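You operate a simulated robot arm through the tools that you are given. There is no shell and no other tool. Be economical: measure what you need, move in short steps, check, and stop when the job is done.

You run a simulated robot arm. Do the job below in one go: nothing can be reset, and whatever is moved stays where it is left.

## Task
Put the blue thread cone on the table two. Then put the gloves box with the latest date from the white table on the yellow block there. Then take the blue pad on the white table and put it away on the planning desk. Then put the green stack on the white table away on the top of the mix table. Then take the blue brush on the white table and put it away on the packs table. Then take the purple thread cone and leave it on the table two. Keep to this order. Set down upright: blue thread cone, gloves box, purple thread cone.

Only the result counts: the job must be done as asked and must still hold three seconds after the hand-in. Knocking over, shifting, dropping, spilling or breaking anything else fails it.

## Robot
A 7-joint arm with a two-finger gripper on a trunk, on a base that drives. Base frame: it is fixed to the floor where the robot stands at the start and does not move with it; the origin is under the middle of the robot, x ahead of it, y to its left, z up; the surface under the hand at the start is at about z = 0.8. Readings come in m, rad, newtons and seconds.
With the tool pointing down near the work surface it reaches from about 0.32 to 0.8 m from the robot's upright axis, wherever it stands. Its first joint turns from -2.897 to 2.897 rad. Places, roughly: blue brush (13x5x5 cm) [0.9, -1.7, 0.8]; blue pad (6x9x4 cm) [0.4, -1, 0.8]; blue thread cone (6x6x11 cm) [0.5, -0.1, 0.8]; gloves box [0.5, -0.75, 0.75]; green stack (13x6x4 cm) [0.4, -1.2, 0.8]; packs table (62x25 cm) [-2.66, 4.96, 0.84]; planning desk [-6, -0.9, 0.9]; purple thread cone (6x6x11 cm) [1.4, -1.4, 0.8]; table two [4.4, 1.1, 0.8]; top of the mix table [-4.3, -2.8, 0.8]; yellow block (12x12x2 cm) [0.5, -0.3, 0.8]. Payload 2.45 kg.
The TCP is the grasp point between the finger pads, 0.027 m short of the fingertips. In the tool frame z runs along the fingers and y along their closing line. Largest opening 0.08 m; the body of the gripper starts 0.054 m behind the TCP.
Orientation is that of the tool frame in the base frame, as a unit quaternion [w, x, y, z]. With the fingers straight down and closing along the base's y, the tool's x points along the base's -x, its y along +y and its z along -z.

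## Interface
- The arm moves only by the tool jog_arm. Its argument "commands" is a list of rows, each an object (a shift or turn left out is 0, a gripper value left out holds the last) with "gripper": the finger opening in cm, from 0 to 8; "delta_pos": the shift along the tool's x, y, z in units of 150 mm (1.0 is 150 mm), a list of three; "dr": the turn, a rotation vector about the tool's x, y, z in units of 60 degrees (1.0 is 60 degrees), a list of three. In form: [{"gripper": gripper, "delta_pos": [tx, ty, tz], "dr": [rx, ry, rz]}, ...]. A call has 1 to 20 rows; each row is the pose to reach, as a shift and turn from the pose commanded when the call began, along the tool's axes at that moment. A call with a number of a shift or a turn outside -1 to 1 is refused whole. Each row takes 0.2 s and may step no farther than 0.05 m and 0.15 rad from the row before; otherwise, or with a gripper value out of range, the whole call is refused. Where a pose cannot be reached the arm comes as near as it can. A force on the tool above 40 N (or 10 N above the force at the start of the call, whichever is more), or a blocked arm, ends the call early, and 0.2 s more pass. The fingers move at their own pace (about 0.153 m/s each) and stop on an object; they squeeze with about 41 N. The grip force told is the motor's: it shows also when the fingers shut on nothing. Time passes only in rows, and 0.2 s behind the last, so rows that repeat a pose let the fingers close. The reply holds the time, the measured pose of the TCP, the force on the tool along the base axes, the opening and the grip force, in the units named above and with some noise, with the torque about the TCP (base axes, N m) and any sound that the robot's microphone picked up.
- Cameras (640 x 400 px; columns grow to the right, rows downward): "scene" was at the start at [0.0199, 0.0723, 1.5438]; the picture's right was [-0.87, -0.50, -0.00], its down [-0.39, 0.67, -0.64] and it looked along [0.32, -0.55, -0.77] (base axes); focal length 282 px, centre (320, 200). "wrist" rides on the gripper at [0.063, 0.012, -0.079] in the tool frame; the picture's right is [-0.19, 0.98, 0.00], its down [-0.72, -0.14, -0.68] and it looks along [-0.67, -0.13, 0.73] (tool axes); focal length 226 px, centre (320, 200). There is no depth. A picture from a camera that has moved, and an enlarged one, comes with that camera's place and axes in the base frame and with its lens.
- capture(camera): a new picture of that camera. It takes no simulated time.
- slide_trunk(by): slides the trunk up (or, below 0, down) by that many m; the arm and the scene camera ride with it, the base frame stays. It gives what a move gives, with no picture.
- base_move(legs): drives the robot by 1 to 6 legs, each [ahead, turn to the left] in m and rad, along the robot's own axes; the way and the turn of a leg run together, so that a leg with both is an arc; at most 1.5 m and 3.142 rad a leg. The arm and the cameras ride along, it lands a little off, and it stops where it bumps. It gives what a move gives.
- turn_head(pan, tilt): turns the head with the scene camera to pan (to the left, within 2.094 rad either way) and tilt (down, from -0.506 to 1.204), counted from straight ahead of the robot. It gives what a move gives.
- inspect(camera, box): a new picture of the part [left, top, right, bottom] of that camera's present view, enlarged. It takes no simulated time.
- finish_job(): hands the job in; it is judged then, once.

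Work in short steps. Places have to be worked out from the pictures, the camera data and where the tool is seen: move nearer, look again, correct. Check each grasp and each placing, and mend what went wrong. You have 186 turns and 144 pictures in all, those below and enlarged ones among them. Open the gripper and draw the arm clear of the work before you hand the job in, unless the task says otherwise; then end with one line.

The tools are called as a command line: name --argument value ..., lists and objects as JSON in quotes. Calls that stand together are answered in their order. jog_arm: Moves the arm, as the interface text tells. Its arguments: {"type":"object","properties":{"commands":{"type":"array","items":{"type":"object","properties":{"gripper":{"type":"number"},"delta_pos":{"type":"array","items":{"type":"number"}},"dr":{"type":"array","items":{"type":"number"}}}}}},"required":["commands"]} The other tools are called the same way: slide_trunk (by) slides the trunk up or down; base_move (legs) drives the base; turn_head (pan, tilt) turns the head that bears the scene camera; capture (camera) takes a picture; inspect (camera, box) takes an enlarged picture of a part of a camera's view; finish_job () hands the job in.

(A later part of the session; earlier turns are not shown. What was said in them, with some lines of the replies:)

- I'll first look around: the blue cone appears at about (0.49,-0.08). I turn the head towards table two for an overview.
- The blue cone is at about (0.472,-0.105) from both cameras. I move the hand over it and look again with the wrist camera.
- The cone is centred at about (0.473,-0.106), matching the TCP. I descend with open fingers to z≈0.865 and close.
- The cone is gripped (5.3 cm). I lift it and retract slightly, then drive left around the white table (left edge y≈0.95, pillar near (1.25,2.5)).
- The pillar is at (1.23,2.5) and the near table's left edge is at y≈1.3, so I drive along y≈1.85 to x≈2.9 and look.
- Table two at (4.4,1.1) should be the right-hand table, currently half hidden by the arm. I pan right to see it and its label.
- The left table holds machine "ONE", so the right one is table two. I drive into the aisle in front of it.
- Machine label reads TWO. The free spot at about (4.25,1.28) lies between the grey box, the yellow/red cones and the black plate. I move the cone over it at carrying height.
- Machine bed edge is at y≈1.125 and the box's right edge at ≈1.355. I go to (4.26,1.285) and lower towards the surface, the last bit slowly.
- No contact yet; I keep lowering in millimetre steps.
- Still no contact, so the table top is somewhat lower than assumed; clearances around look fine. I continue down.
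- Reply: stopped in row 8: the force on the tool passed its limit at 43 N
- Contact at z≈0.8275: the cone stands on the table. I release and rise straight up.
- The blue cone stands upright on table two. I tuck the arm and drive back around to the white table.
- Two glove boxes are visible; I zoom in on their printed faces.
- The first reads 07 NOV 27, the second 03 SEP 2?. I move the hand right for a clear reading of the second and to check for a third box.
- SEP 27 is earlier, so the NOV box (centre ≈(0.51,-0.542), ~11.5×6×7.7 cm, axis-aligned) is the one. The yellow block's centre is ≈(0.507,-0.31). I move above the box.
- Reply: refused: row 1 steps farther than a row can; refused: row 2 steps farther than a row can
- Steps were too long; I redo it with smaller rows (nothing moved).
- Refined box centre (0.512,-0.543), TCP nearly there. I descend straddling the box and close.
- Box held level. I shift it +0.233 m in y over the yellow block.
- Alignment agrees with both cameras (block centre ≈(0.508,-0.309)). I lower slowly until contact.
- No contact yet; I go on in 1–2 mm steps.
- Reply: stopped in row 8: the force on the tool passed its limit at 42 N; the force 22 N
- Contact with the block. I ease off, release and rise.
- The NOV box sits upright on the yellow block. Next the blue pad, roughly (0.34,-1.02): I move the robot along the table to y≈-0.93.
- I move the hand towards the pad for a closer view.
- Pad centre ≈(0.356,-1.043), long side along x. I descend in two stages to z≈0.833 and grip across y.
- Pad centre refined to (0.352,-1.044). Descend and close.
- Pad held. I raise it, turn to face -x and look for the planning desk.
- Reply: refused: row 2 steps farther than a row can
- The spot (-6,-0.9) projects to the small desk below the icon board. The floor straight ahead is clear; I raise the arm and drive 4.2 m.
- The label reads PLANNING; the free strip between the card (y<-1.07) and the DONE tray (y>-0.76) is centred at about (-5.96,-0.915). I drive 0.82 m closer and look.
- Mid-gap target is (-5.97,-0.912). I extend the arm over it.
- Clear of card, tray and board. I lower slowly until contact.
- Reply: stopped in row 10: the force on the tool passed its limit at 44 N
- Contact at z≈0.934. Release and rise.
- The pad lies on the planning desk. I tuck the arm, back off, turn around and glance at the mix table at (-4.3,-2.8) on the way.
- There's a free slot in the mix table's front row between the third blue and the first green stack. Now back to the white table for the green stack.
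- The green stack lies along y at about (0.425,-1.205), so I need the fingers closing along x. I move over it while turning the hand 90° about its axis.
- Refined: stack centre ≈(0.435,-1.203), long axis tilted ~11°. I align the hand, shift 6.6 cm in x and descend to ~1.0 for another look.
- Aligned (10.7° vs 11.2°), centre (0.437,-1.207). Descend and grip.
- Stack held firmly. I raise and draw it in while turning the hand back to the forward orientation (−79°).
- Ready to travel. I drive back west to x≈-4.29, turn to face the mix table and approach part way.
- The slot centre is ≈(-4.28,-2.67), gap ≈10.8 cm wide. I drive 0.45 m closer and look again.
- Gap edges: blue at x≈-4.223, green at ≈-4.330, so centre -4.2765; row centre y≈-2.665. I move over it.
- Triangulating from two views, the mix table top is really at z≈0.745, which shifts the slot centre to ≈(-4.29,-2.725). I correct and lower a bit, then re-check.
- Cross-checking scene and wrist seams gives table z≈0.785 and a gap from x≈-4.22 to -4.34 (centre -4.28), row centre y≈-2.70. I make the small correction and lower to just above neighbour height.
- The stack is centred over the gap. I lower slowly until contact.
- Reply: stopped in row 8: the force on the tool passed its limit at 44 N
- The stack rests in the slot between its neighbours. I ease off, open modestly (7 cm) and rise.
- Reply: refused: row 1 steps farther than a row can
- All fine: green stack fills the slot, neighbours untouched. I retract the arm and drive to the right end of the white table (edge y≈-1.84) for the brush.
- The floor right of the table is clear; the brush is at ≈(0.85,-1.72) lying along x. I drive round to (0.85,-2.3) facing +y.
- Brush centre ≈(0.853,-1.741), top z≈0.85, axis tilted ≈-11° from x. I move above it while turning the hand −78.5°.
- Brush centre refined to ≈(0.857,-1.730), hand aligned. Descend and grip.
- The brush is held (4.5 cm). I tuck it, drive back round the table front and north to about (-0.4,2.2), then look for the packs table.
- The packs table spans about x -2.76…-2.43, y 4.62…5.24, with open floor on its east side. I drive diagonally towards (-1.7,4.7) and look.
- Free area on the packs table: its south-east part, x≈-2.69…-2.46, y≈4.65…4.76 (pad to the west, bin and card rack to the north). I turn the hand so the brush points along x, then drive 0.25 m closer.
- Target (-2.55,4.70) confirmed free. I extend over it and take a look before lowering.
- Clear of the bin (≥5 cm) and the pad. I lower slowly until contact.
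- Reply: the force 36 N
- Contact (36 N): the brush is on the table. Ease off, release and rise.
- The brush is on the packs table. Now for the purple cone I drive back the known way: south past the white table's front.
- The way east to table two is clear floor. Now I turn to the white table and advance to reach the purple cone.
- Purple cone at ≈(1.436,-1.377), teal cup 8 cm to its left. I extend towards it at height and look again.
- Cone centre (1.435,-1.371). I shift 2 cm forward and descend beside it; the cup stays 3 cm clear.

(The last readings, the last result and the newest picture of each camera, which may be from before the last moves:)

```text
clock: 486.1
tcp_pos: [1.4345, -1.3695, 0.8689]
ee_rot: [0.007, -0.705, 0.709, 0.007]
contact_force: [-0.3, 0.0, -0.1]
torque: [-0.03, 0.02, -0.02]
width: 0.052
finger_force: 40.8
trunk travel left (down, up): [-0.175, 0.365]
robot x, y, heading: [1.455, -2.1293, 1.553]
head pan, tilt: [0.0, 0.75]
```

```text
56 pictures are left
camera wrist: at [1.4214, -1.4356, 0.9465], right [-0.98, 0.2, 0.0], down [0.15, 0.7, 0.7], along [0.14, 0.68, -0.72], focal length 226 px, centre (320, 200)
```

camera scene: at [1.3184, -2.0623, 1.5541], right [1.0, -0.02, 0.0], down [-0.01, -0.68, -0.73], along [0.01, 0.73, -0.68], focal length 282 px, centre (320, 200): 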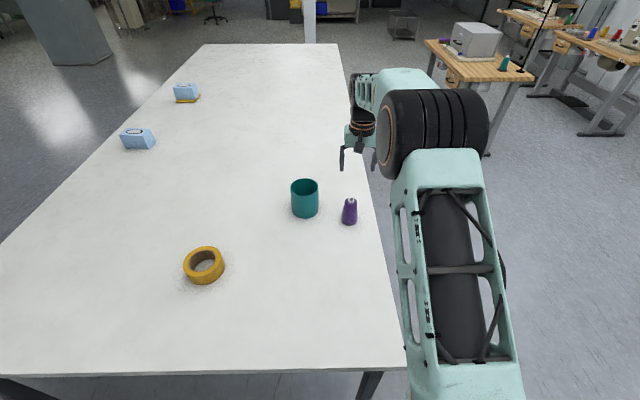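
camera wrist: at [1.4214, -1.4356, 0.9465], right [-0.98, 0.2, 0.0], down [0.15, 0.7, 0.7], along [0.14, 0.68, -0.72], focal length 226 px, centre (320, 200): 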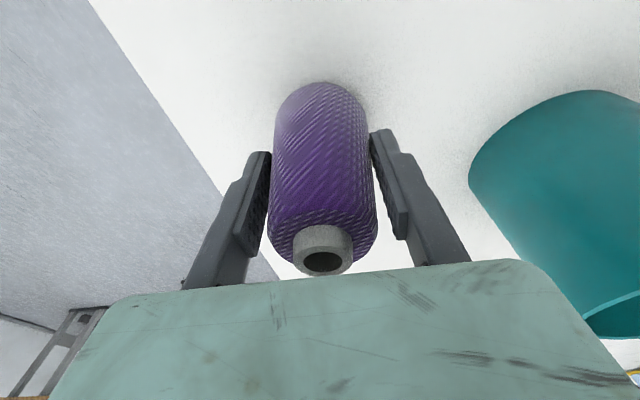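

Purple cone gripped (5.2 cm). I lift it, retract, back away from the table and drive by the clear southern route into the aisle before table two.

jog_arm --commands '[{"delta_pos": [0, 0, -0.3]}, {"delta_pos": [0, 0, -0.6]}, {"delta_pos": [0, 0, -0.9]}, {"delta_pos": [0.2, 0, -1.0]}, {"delta_pos": [0.5, 0, -1.0]}, {"delta_pos": [0.8, 0, -1.0]}, {"delta_pos": [1.0, 0, -1.0]}]'

jog_arm --commands '[{"delta_pos": [0.3, 0, -0.1]}, {"delta_pos": [0.6, 0, -0.2]}, {"delta_pos": [0.9, 0, -0.3]}, {"delta_pos": [1.0, 0, -0.3]}]'

base_move --legs '[[-0.3, 0], [0, -1.553], [1.5, 0], [0.57, 0], [0, 1.571], [1.0, 0]]'

turn_head --pan 0.0 --tilt 0.4

capture --camera "scene"

```text
clock: 487.8
tcp_pos: [1.433, -1.5236, 1.0189]
ee_rot: [0.007, -0.705, 0.709, 0.007]
contact_force: [-0.1, -0.2, -2.3]
torque: [0.0, -0.02, 0.03]
width: 0.0519
finger_force: 41.2
trunk travel left (down, up): [-0.175, 0.365]
robot x, y, heading: [1.4557, -2.129, 1.553]
head pan, tilt: [0.0, 0.75]
```

```text
clock: 488.8
tcp_pos: [1.433, -1.6733, 1.059]
ee_rot: [0.007, -0.705, 0.709, 0.008]
contact_force: [-0.1, -0.4, -1.3]
torque: [0.02, -0.01, 0.02]
width: 0.0521
finger_force: 40.8
trunk travel left (down, up): [-0.175, 0.365]
robot x, y, heading: [1.458, -2.1286, 1.556]
head pan, tilt: [0.0, 0.75]
```

```text
clock: 513.3
tcp_pos: [3.5064, -0.9926, 1.0604]
ee_rot: [0.008, -0.707, 0.707, 0.007]
contact_force: [0.1, 0.1, -1.5]
torque: [-0.01, 0.0, 0.01]
width: 0.0518
finger_force: 41.1
trunk travel left (down, up): [-0.175, 0.365]
robot x, y, heading: [3.5297, -1.4458, 1.557]
head pan, tilt: [0.0, 0.75]
```

```text
clock: 514.1
tcp_pos: [3.5072, -0.9933, 1.0598]
ee_rot: [0.007, -0.707, 0.707, 0.007]
contact_force: [0.5, 1.3, -0.6]
torque: [0.02, 0.04, -0.04]
width: 0.0512
finger_force: 41.3
trunk travel left (down, up): [-0.175, 0.365]
robot x, y, heading: [3.5342, -1.4481, 1.558]
head pan, tilt: [0.0, 0.4]
```

```text
55 pictures are left
camera scene: at [3.3935, -1.3729, 1.5851], right [1.0, -0.01, 0.0], down [0.0, -0.39, -0.92], along [0.01, 0.92, -0.39], focal length 282 px, centre (320, 200)
```

scene: 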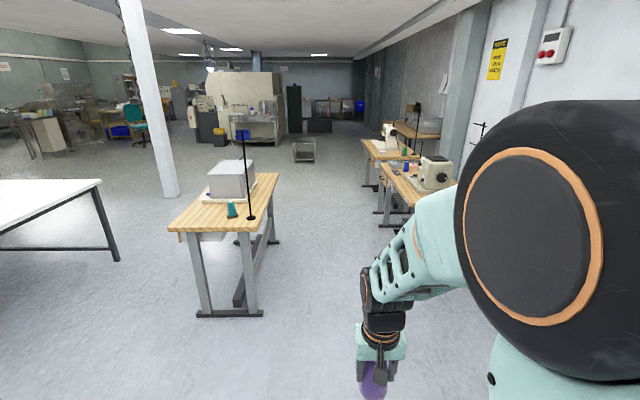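

The aisle (x 3.03…4.05) is clear. I drive 2.73 m north and turn to face table two.

base_move --legs '[[0, 0.013], [1.5, 0], [1.23, 0], [0, -1.571]]'

turn_head --pan 0.0 --tilt 0.75

capture --camera "scene"

capture --camera "wrist"

```text
clock: 531.5
tcp_pos: [4.0164, 1.2802, 1.059]
ee_rot: [0.011, 0.007, 1.0, -0.001]
contact_force: [-0.5, -1.8, -2.2]
torque: [-0.01, -0.01, -0.01]
width: 0.051
finger_force: 41.3
trunk travel left (down, up): [-0.175, 0.365]
robot x, y, heading: [3.5576, 1.2642, -0.027]
head pan, tilt: [0.0, 0.4]
```

```text
clock: 532.4
tcp_pos: [4.0156, 1.2809, 1.0601]
ee_rot: [0.01, 0.006, 1.0, 0.0]
contact_force: [-0.4, -0.1, -1.3]
torque: [-0.01, 0.0, 0.02]
width: 0.0509
finger_force: 41.1
trunk travel left (down, up): [-0.175, 0.365]
robot x, y, heading: [3.5596, 1.2601, -0.028]
head pan, tilt: [0.0, 0.75]
```

```text
54 pictures are left
camera scene: at [3.629, 1.3991, 1.5541], right [-0.02, -1.0, 0.0], down [-0.68, 0.02, -0.73], along [0.73, -0.02, -0.68], focal length 282 px, centre (320, 200)
```

scene: 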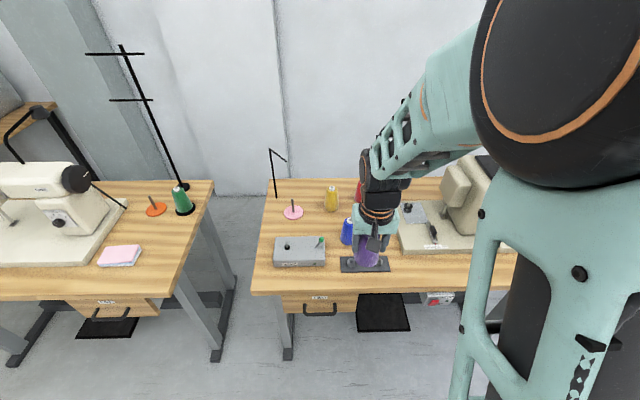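

```text
53 pictures are left
camera wrist: at [3.9508, 1.2927, 1.1372], right [0.2, 0.98, 0.0], down [0.7, -0.15, 0.7], along [0.68, -0.14, -0.72], focal length 226 px, centre (320, 200)
```

wrist: 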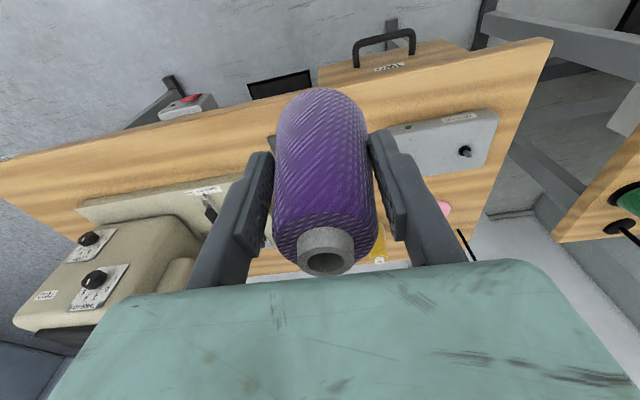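

Free spot behind the grey box, between the pink disc and the yellow cone: ≈(4.32,1.42), ≥3 cm clear all round. I drive 0.12 m closer and move the cone over it.

base_move --legs '[[0.12, 0.028]]'

jog_arm --commands '[{"delta_pos": [0, 0.25, 0]}, {"delta_pos": [0, 0.5, 0]}, {"delta_pos": [0, 0.75, 0]}, {"delta_pos": [-0.2, 0.9, 0]}, {"delta_pos": [-0.45, 0.9, 0]}, {"delta_pos": [-0.7, 0.9, 0]}, {"delta_pos": [-0.95, 0.9, 0]}]'

capture --camera "scene"

capture --camera "wrist"

```text
clock: 533.6
tcp_pos: [4.1361, 1.2925, 1.0598]
ee_rot: [0.009, -0.008, 1.0, 0.0]
contact_force: [0.4, -0.7, -1.4]
torque: [-0.01, 0.01, -0.01]
width: 0.051
finger_force: 41.3
trunk travel left (down, up): [-0.175, 0.365]
robot x, y, heading: [3.6807, 1.2589, 0.001]
head pan, tilt: [0.0, 0.75]
```

```text
clock: 535.2
tcp_pos: [4.2758, 1.429, 1.0617]
ee_rot: [0.01, -0.008, 1.0, 0.0]
contact_force: [-0.2, -0.2, -2.0]
torque: [0.0, 0.04, -0.02]
width: 0.0509
finger_force: 41.2
trunk travel left (down, up): [-0.175, 0.365]
robot x, y, heading: [3.6795, 1.2598, 0.001]
head pan, tilt: [0.0, 0.75]
```

```text
52 pictures are left
camera scene: at [3.7462, 1.4, 1.5539], right [0.0, -1.0, 0.0], down [-0.68, 0.0, -0.73], along [0.73, 0.0, -0.68], focal length 282 px, centre (320, 200)
```

scene: 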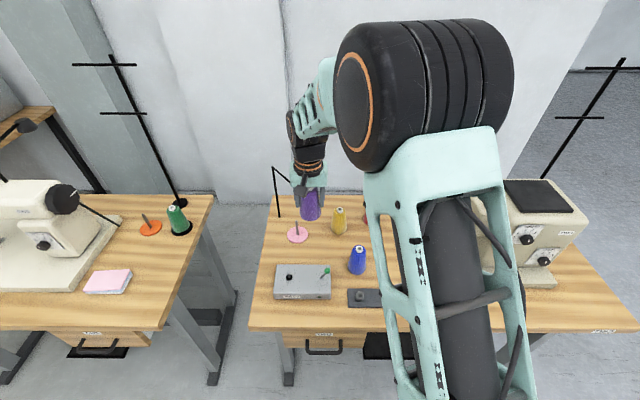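

```text
51 pictures are left
camera wrist: at [4.2111, 1.4394, 1.1399], right [0.18, 0.98, 0.0], down [0.71, -0.13, 0.7], along [0.68, -0.12, -0.72], focal length 226 px, centre (320, 200)
```

wrist: 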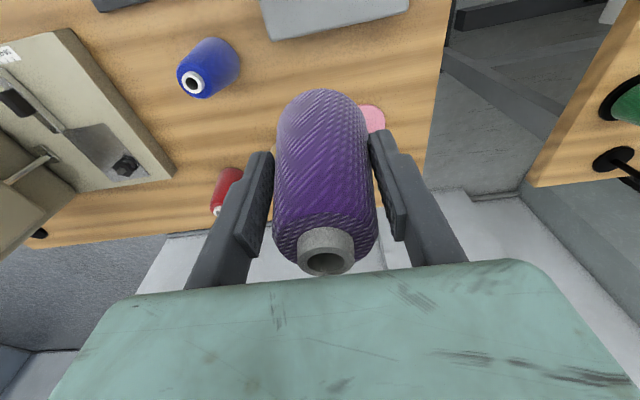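

Positions confirmed (disc (4.41,1.484), yellow (4.415,1.33), box back edge 4.255). I go to (4.325,1.42) and lower to z≈0.86.

jog_arm --commands '[{"delta_pos": [-0.2, -0.03, 0]}, {"delta_pos": [-0.327, -0.065, 0]}, {"delta_pos": [-0.327, -0.065, 0.3]}, {"delta_pos": [-0.327, -0.065, 0.6]}, {"delta_pos": [-0.327, -0.065, 0.9]}, {"delta_pos": [-0.327, -0.065, 1.0]}, {"delta_pos": [-0.327, -0.065, 1.0]}]'

capture --camera "scene"

capture --camera "wrist"

```text
clock: 536.8
tcp_pos: [4.3283, 1.4218, 0.9142]
ee_rot: [0.01, -0.008, 1.0, 0.0]
contact_force: [0.3, 0.4, -1.4]
torque: [0.01, -0.01, 0.01]
width: 0.0507
finger_force: 41.1
trunk travel left (down, up): [-0.175, 0.365]
robot x, y, heading: [3.6807, 1.2571, 0.008]
head pan, tilt: [0.0, 0.75]
```

```text
50 pictures are left
camera scene: at [3.7456, 1.3998, 1.5541], right [0.0, -1.0, 0.0], down [-0.68, 0.0, -0.73], along [0.73, 0.0, -0.68], focal length 282 px, centre (320, 200)
```

scene: 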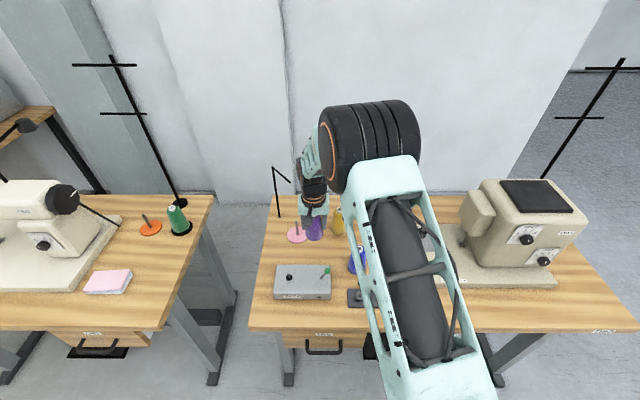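

```text
49 pictures are left
camera wrist: at [4.2633, 1.4312, 0.9911], right [0.18, 0.98, 0.0], down [0.71, -0.13, 0.7], along [0.69, -0.12, -0.72], focal length 226 px, centre (320, 200)
```

wrist: 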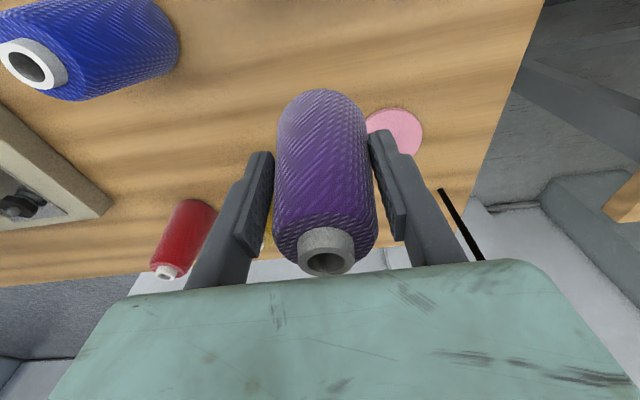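

All clear; I nudge 7 mm away from the disc and lower slowly to contact.

jog_arm --commands '[{"delta_pos": [0, -0.05, 0.1]}, {"delta_pos": [0, -0.05, 0.25]}, {"delta_pos": [0, -0.05, 0.38]}, {"delta_pos": [0, -0.05, 0.44]}, {"delta_pos": [0, -0.05, 0.47]}, {"delta_pos": [0, -0.05, 0.49]}, {"delta_pos": [0, -0.05, 0.51]}, {"delta_pos": [0, -0.05, 0.53]}, {"delta_pos": [0, -0.05, 0.55]}, {"delta_pos": [0, -0.05, 0.57]}, {"delta_pos": [0, -0.05, 0.59]}, {"delta_pos": [0, -0.05, 0.61]}]'

capture --camera "wrist"

```text
clock: 539.4
tcp_pos: [4.3321, 1.4134, 0.8299]
ee_rot: [0.014, -0.007, 1.0, 0.001]
contact_force: [-4.4, -2.0, 20.0]
torque: [0.08, 0.71, 0.09]
width: 0.0506
finger_force: 40.3
trunk travel left (down, up): [-0.175, 0.365]
robot x, y, heading: [3.6824, 1.2582, 0.003]
head pan, tilt: [0.0, 0.75]
stopped in row 12: the force on the tool passed its limit at 44 N (the readings are from after the stop); the commanded pose is now the measured one
```

```text
48 pictures are left
camera wrist: at [4.2656, 1.4235, 0.9063], right [0.18, 0.98, 0.01], down [0.7, -0.13, 0.7], along [0.69, -0.12, -0.71], focal length 226 px, centre (320, 200)
```

wrist: 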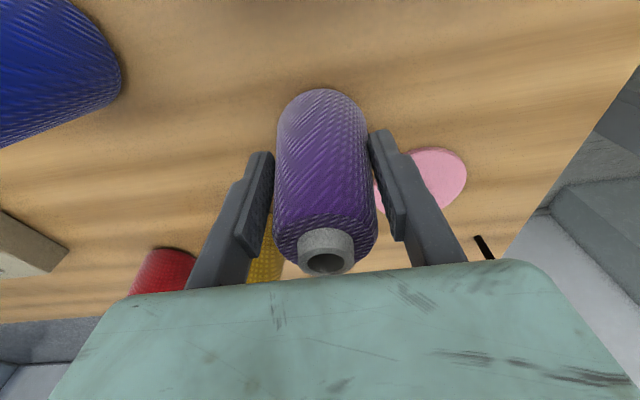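

Contact at the expected height (0.830). I ease off, open to 7 cm and rise straight up.

jog_arm --commands '[{"delta_pos": [0, 0, -0.01]}, {"delta_pos": [0, 0, -0.01], "gripper": 7}, {"delta_pos": [0, 0, -0.01]}, {"delta_pos": [0, 0, -0.15]}, {"delta_pos": [0, 0, -0.4]}, {"delta_pos": [0, 0, -0.7]}, {"delta_pos": [0, 0, -1.0]}]'

jog_arm --commands '[{"delta_pos": [0.2, 0, -0.2]}, {"delta_pos": [0.45, 0.0, -0.3]}, {"delta_pos": [0.7, -0.1, -0.4]}, {"delta_pos": [0.95, -0.2, -0.4]}]'

capture --camera "scene"

capture --camera "wrist"

```text
clock: 541.0
tcp_pos: [4.328, 1.4129, 0.975]
ee_rot: [0.012, -0.008, 1.0, 0.001]
contact_force: [-0.2, -1.0, -0.4]
torque: [0.01, -0.01, -0.02]
width: 0.0698
finger_force: 0.0
trunk travel left (down, up): [-0.175, 0.365]
robot x, y, heading: [3.6782, 1.2601, 0.006]
head pan, tilt: [0.0, 0.75]
```

```text
clock: 542.0
tcp_pos: [4.1838, 1.3815, 1.0333]
ee_rot: [0.012, -0.007, 1.0, 0.001]
contact_force: [-0.5, -0.3, 0.1]
torque: [0.03, -0.01, 0.01]
width: 0.0699
finger_force: 0.1
trunk travel left (down, up): [-0.175, 0.365]
robot x, y, heading: [3.6754, 1.2611, -0.0]
head pan, tilt: [0.0, 0.75]
```

```text
47 pictures are left
camera scene: at [3.7448, 1.3993, 1.5541], right [0.0, -1.0, 0.0], down [-0.68, 0.0, -0.73], along [0.73, 0.0, -0.68], focal length 282 px, centre (320, 200)
```

scene: 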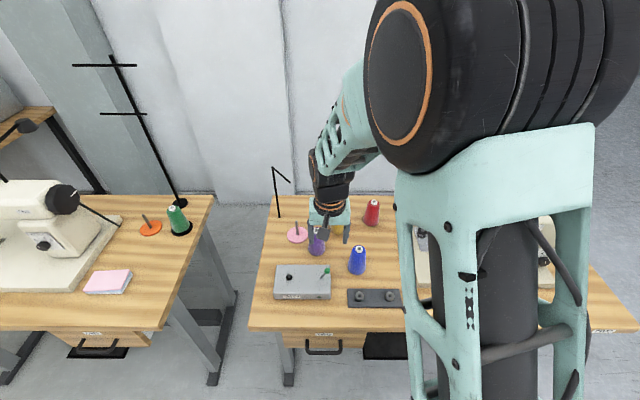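

```text
46 pictures are left
camera wrist: at [4.1175, 1.3912, 1.1101], right [0.18, 0.98, 0.01], down [0.7, -0.13, 0.7], along [0.69, -0.12, -0.71], focal length 226 px, centre (320, 200)
```

wrist: 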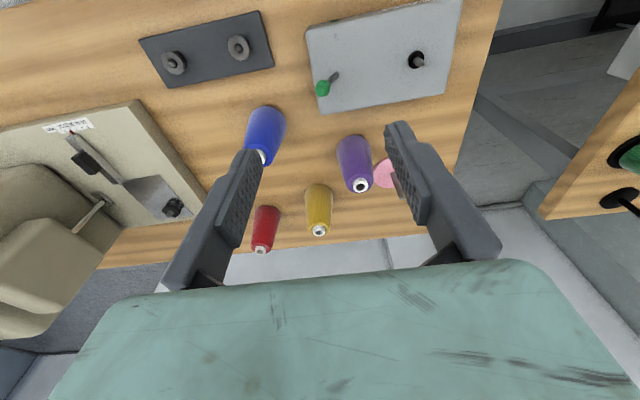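

Both cones stand upright on table two and nothing else has moved. I draw the arm clear and take one last look.

jog_arm --commands '[{"delta_pos": [0.3, -0.1, -0.1]}, {"delta_pos": [0.6, -0.2, -0.2]}, {"delta_pos": [0.7, -0.3, -0.3]}]'

base_move --legs '[[-0.12, 0]]'

capture --camera "scene"

```text
clock: 542.8
tcp_pos: [4.0788, 1.3339, 1.0763]
ee_rot: [0.012, -0.008, 1.0, 0.001]
contact_force: [0.0, 0.4, 0.4]
torque: [0.0, -0.04, 0.03]
width: 0.0699
finger_force: 0.1
trunk travel left (down, up): [-0.175, 0.365]
robot x, y, heading: [3.6849, 1.2572, 0.001]
head pan, tilt: [0.0, 0.75]
```

```text
clock: 544.0
tcp_pos: [3.9586, 1.3343, 1.0769]
ee_rot: [0.013, -0.008, 1.0, 0.001]
contact_force: [0.7, 0.6, -0.2]
torque: [0.0, -0.02, 0.0]
width: 0.0699
finger_force: 0.0
trunk travel left (down, up): [-0.175, 0.365]
robot x, y, heading: [3.56, 1.2578, 0.006]
head pan, tilt: [0.0, 0.75]
```

```text
45 pictures are left
camera scene: at [3.6242, 1.3992, 1.5541], right [0.0, -1.0, 0.0], down [-0.68, 0.0, -0.73], along [0.73, 0.0, -0.68], focal length 282 px, centre (320, 200)
```

scene: 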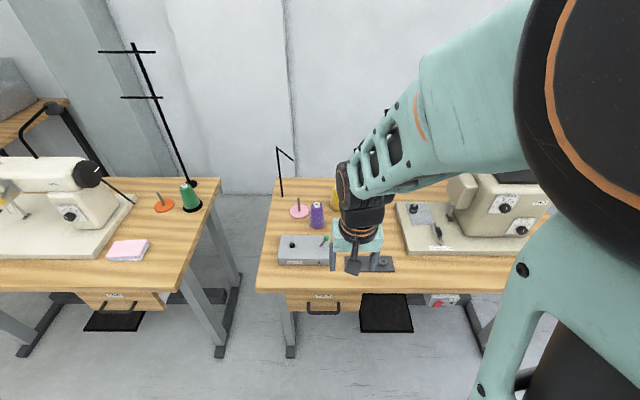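

Everything is placed and the arm is clear, so I hand the job in.

finish_job

```text
The job is handed in.
```

All six items were placed in the order you asked. The last pictures show both thread cones and the gloves box (07 NOV 27, the later of the two dates) upright, with the arm empty and clear.
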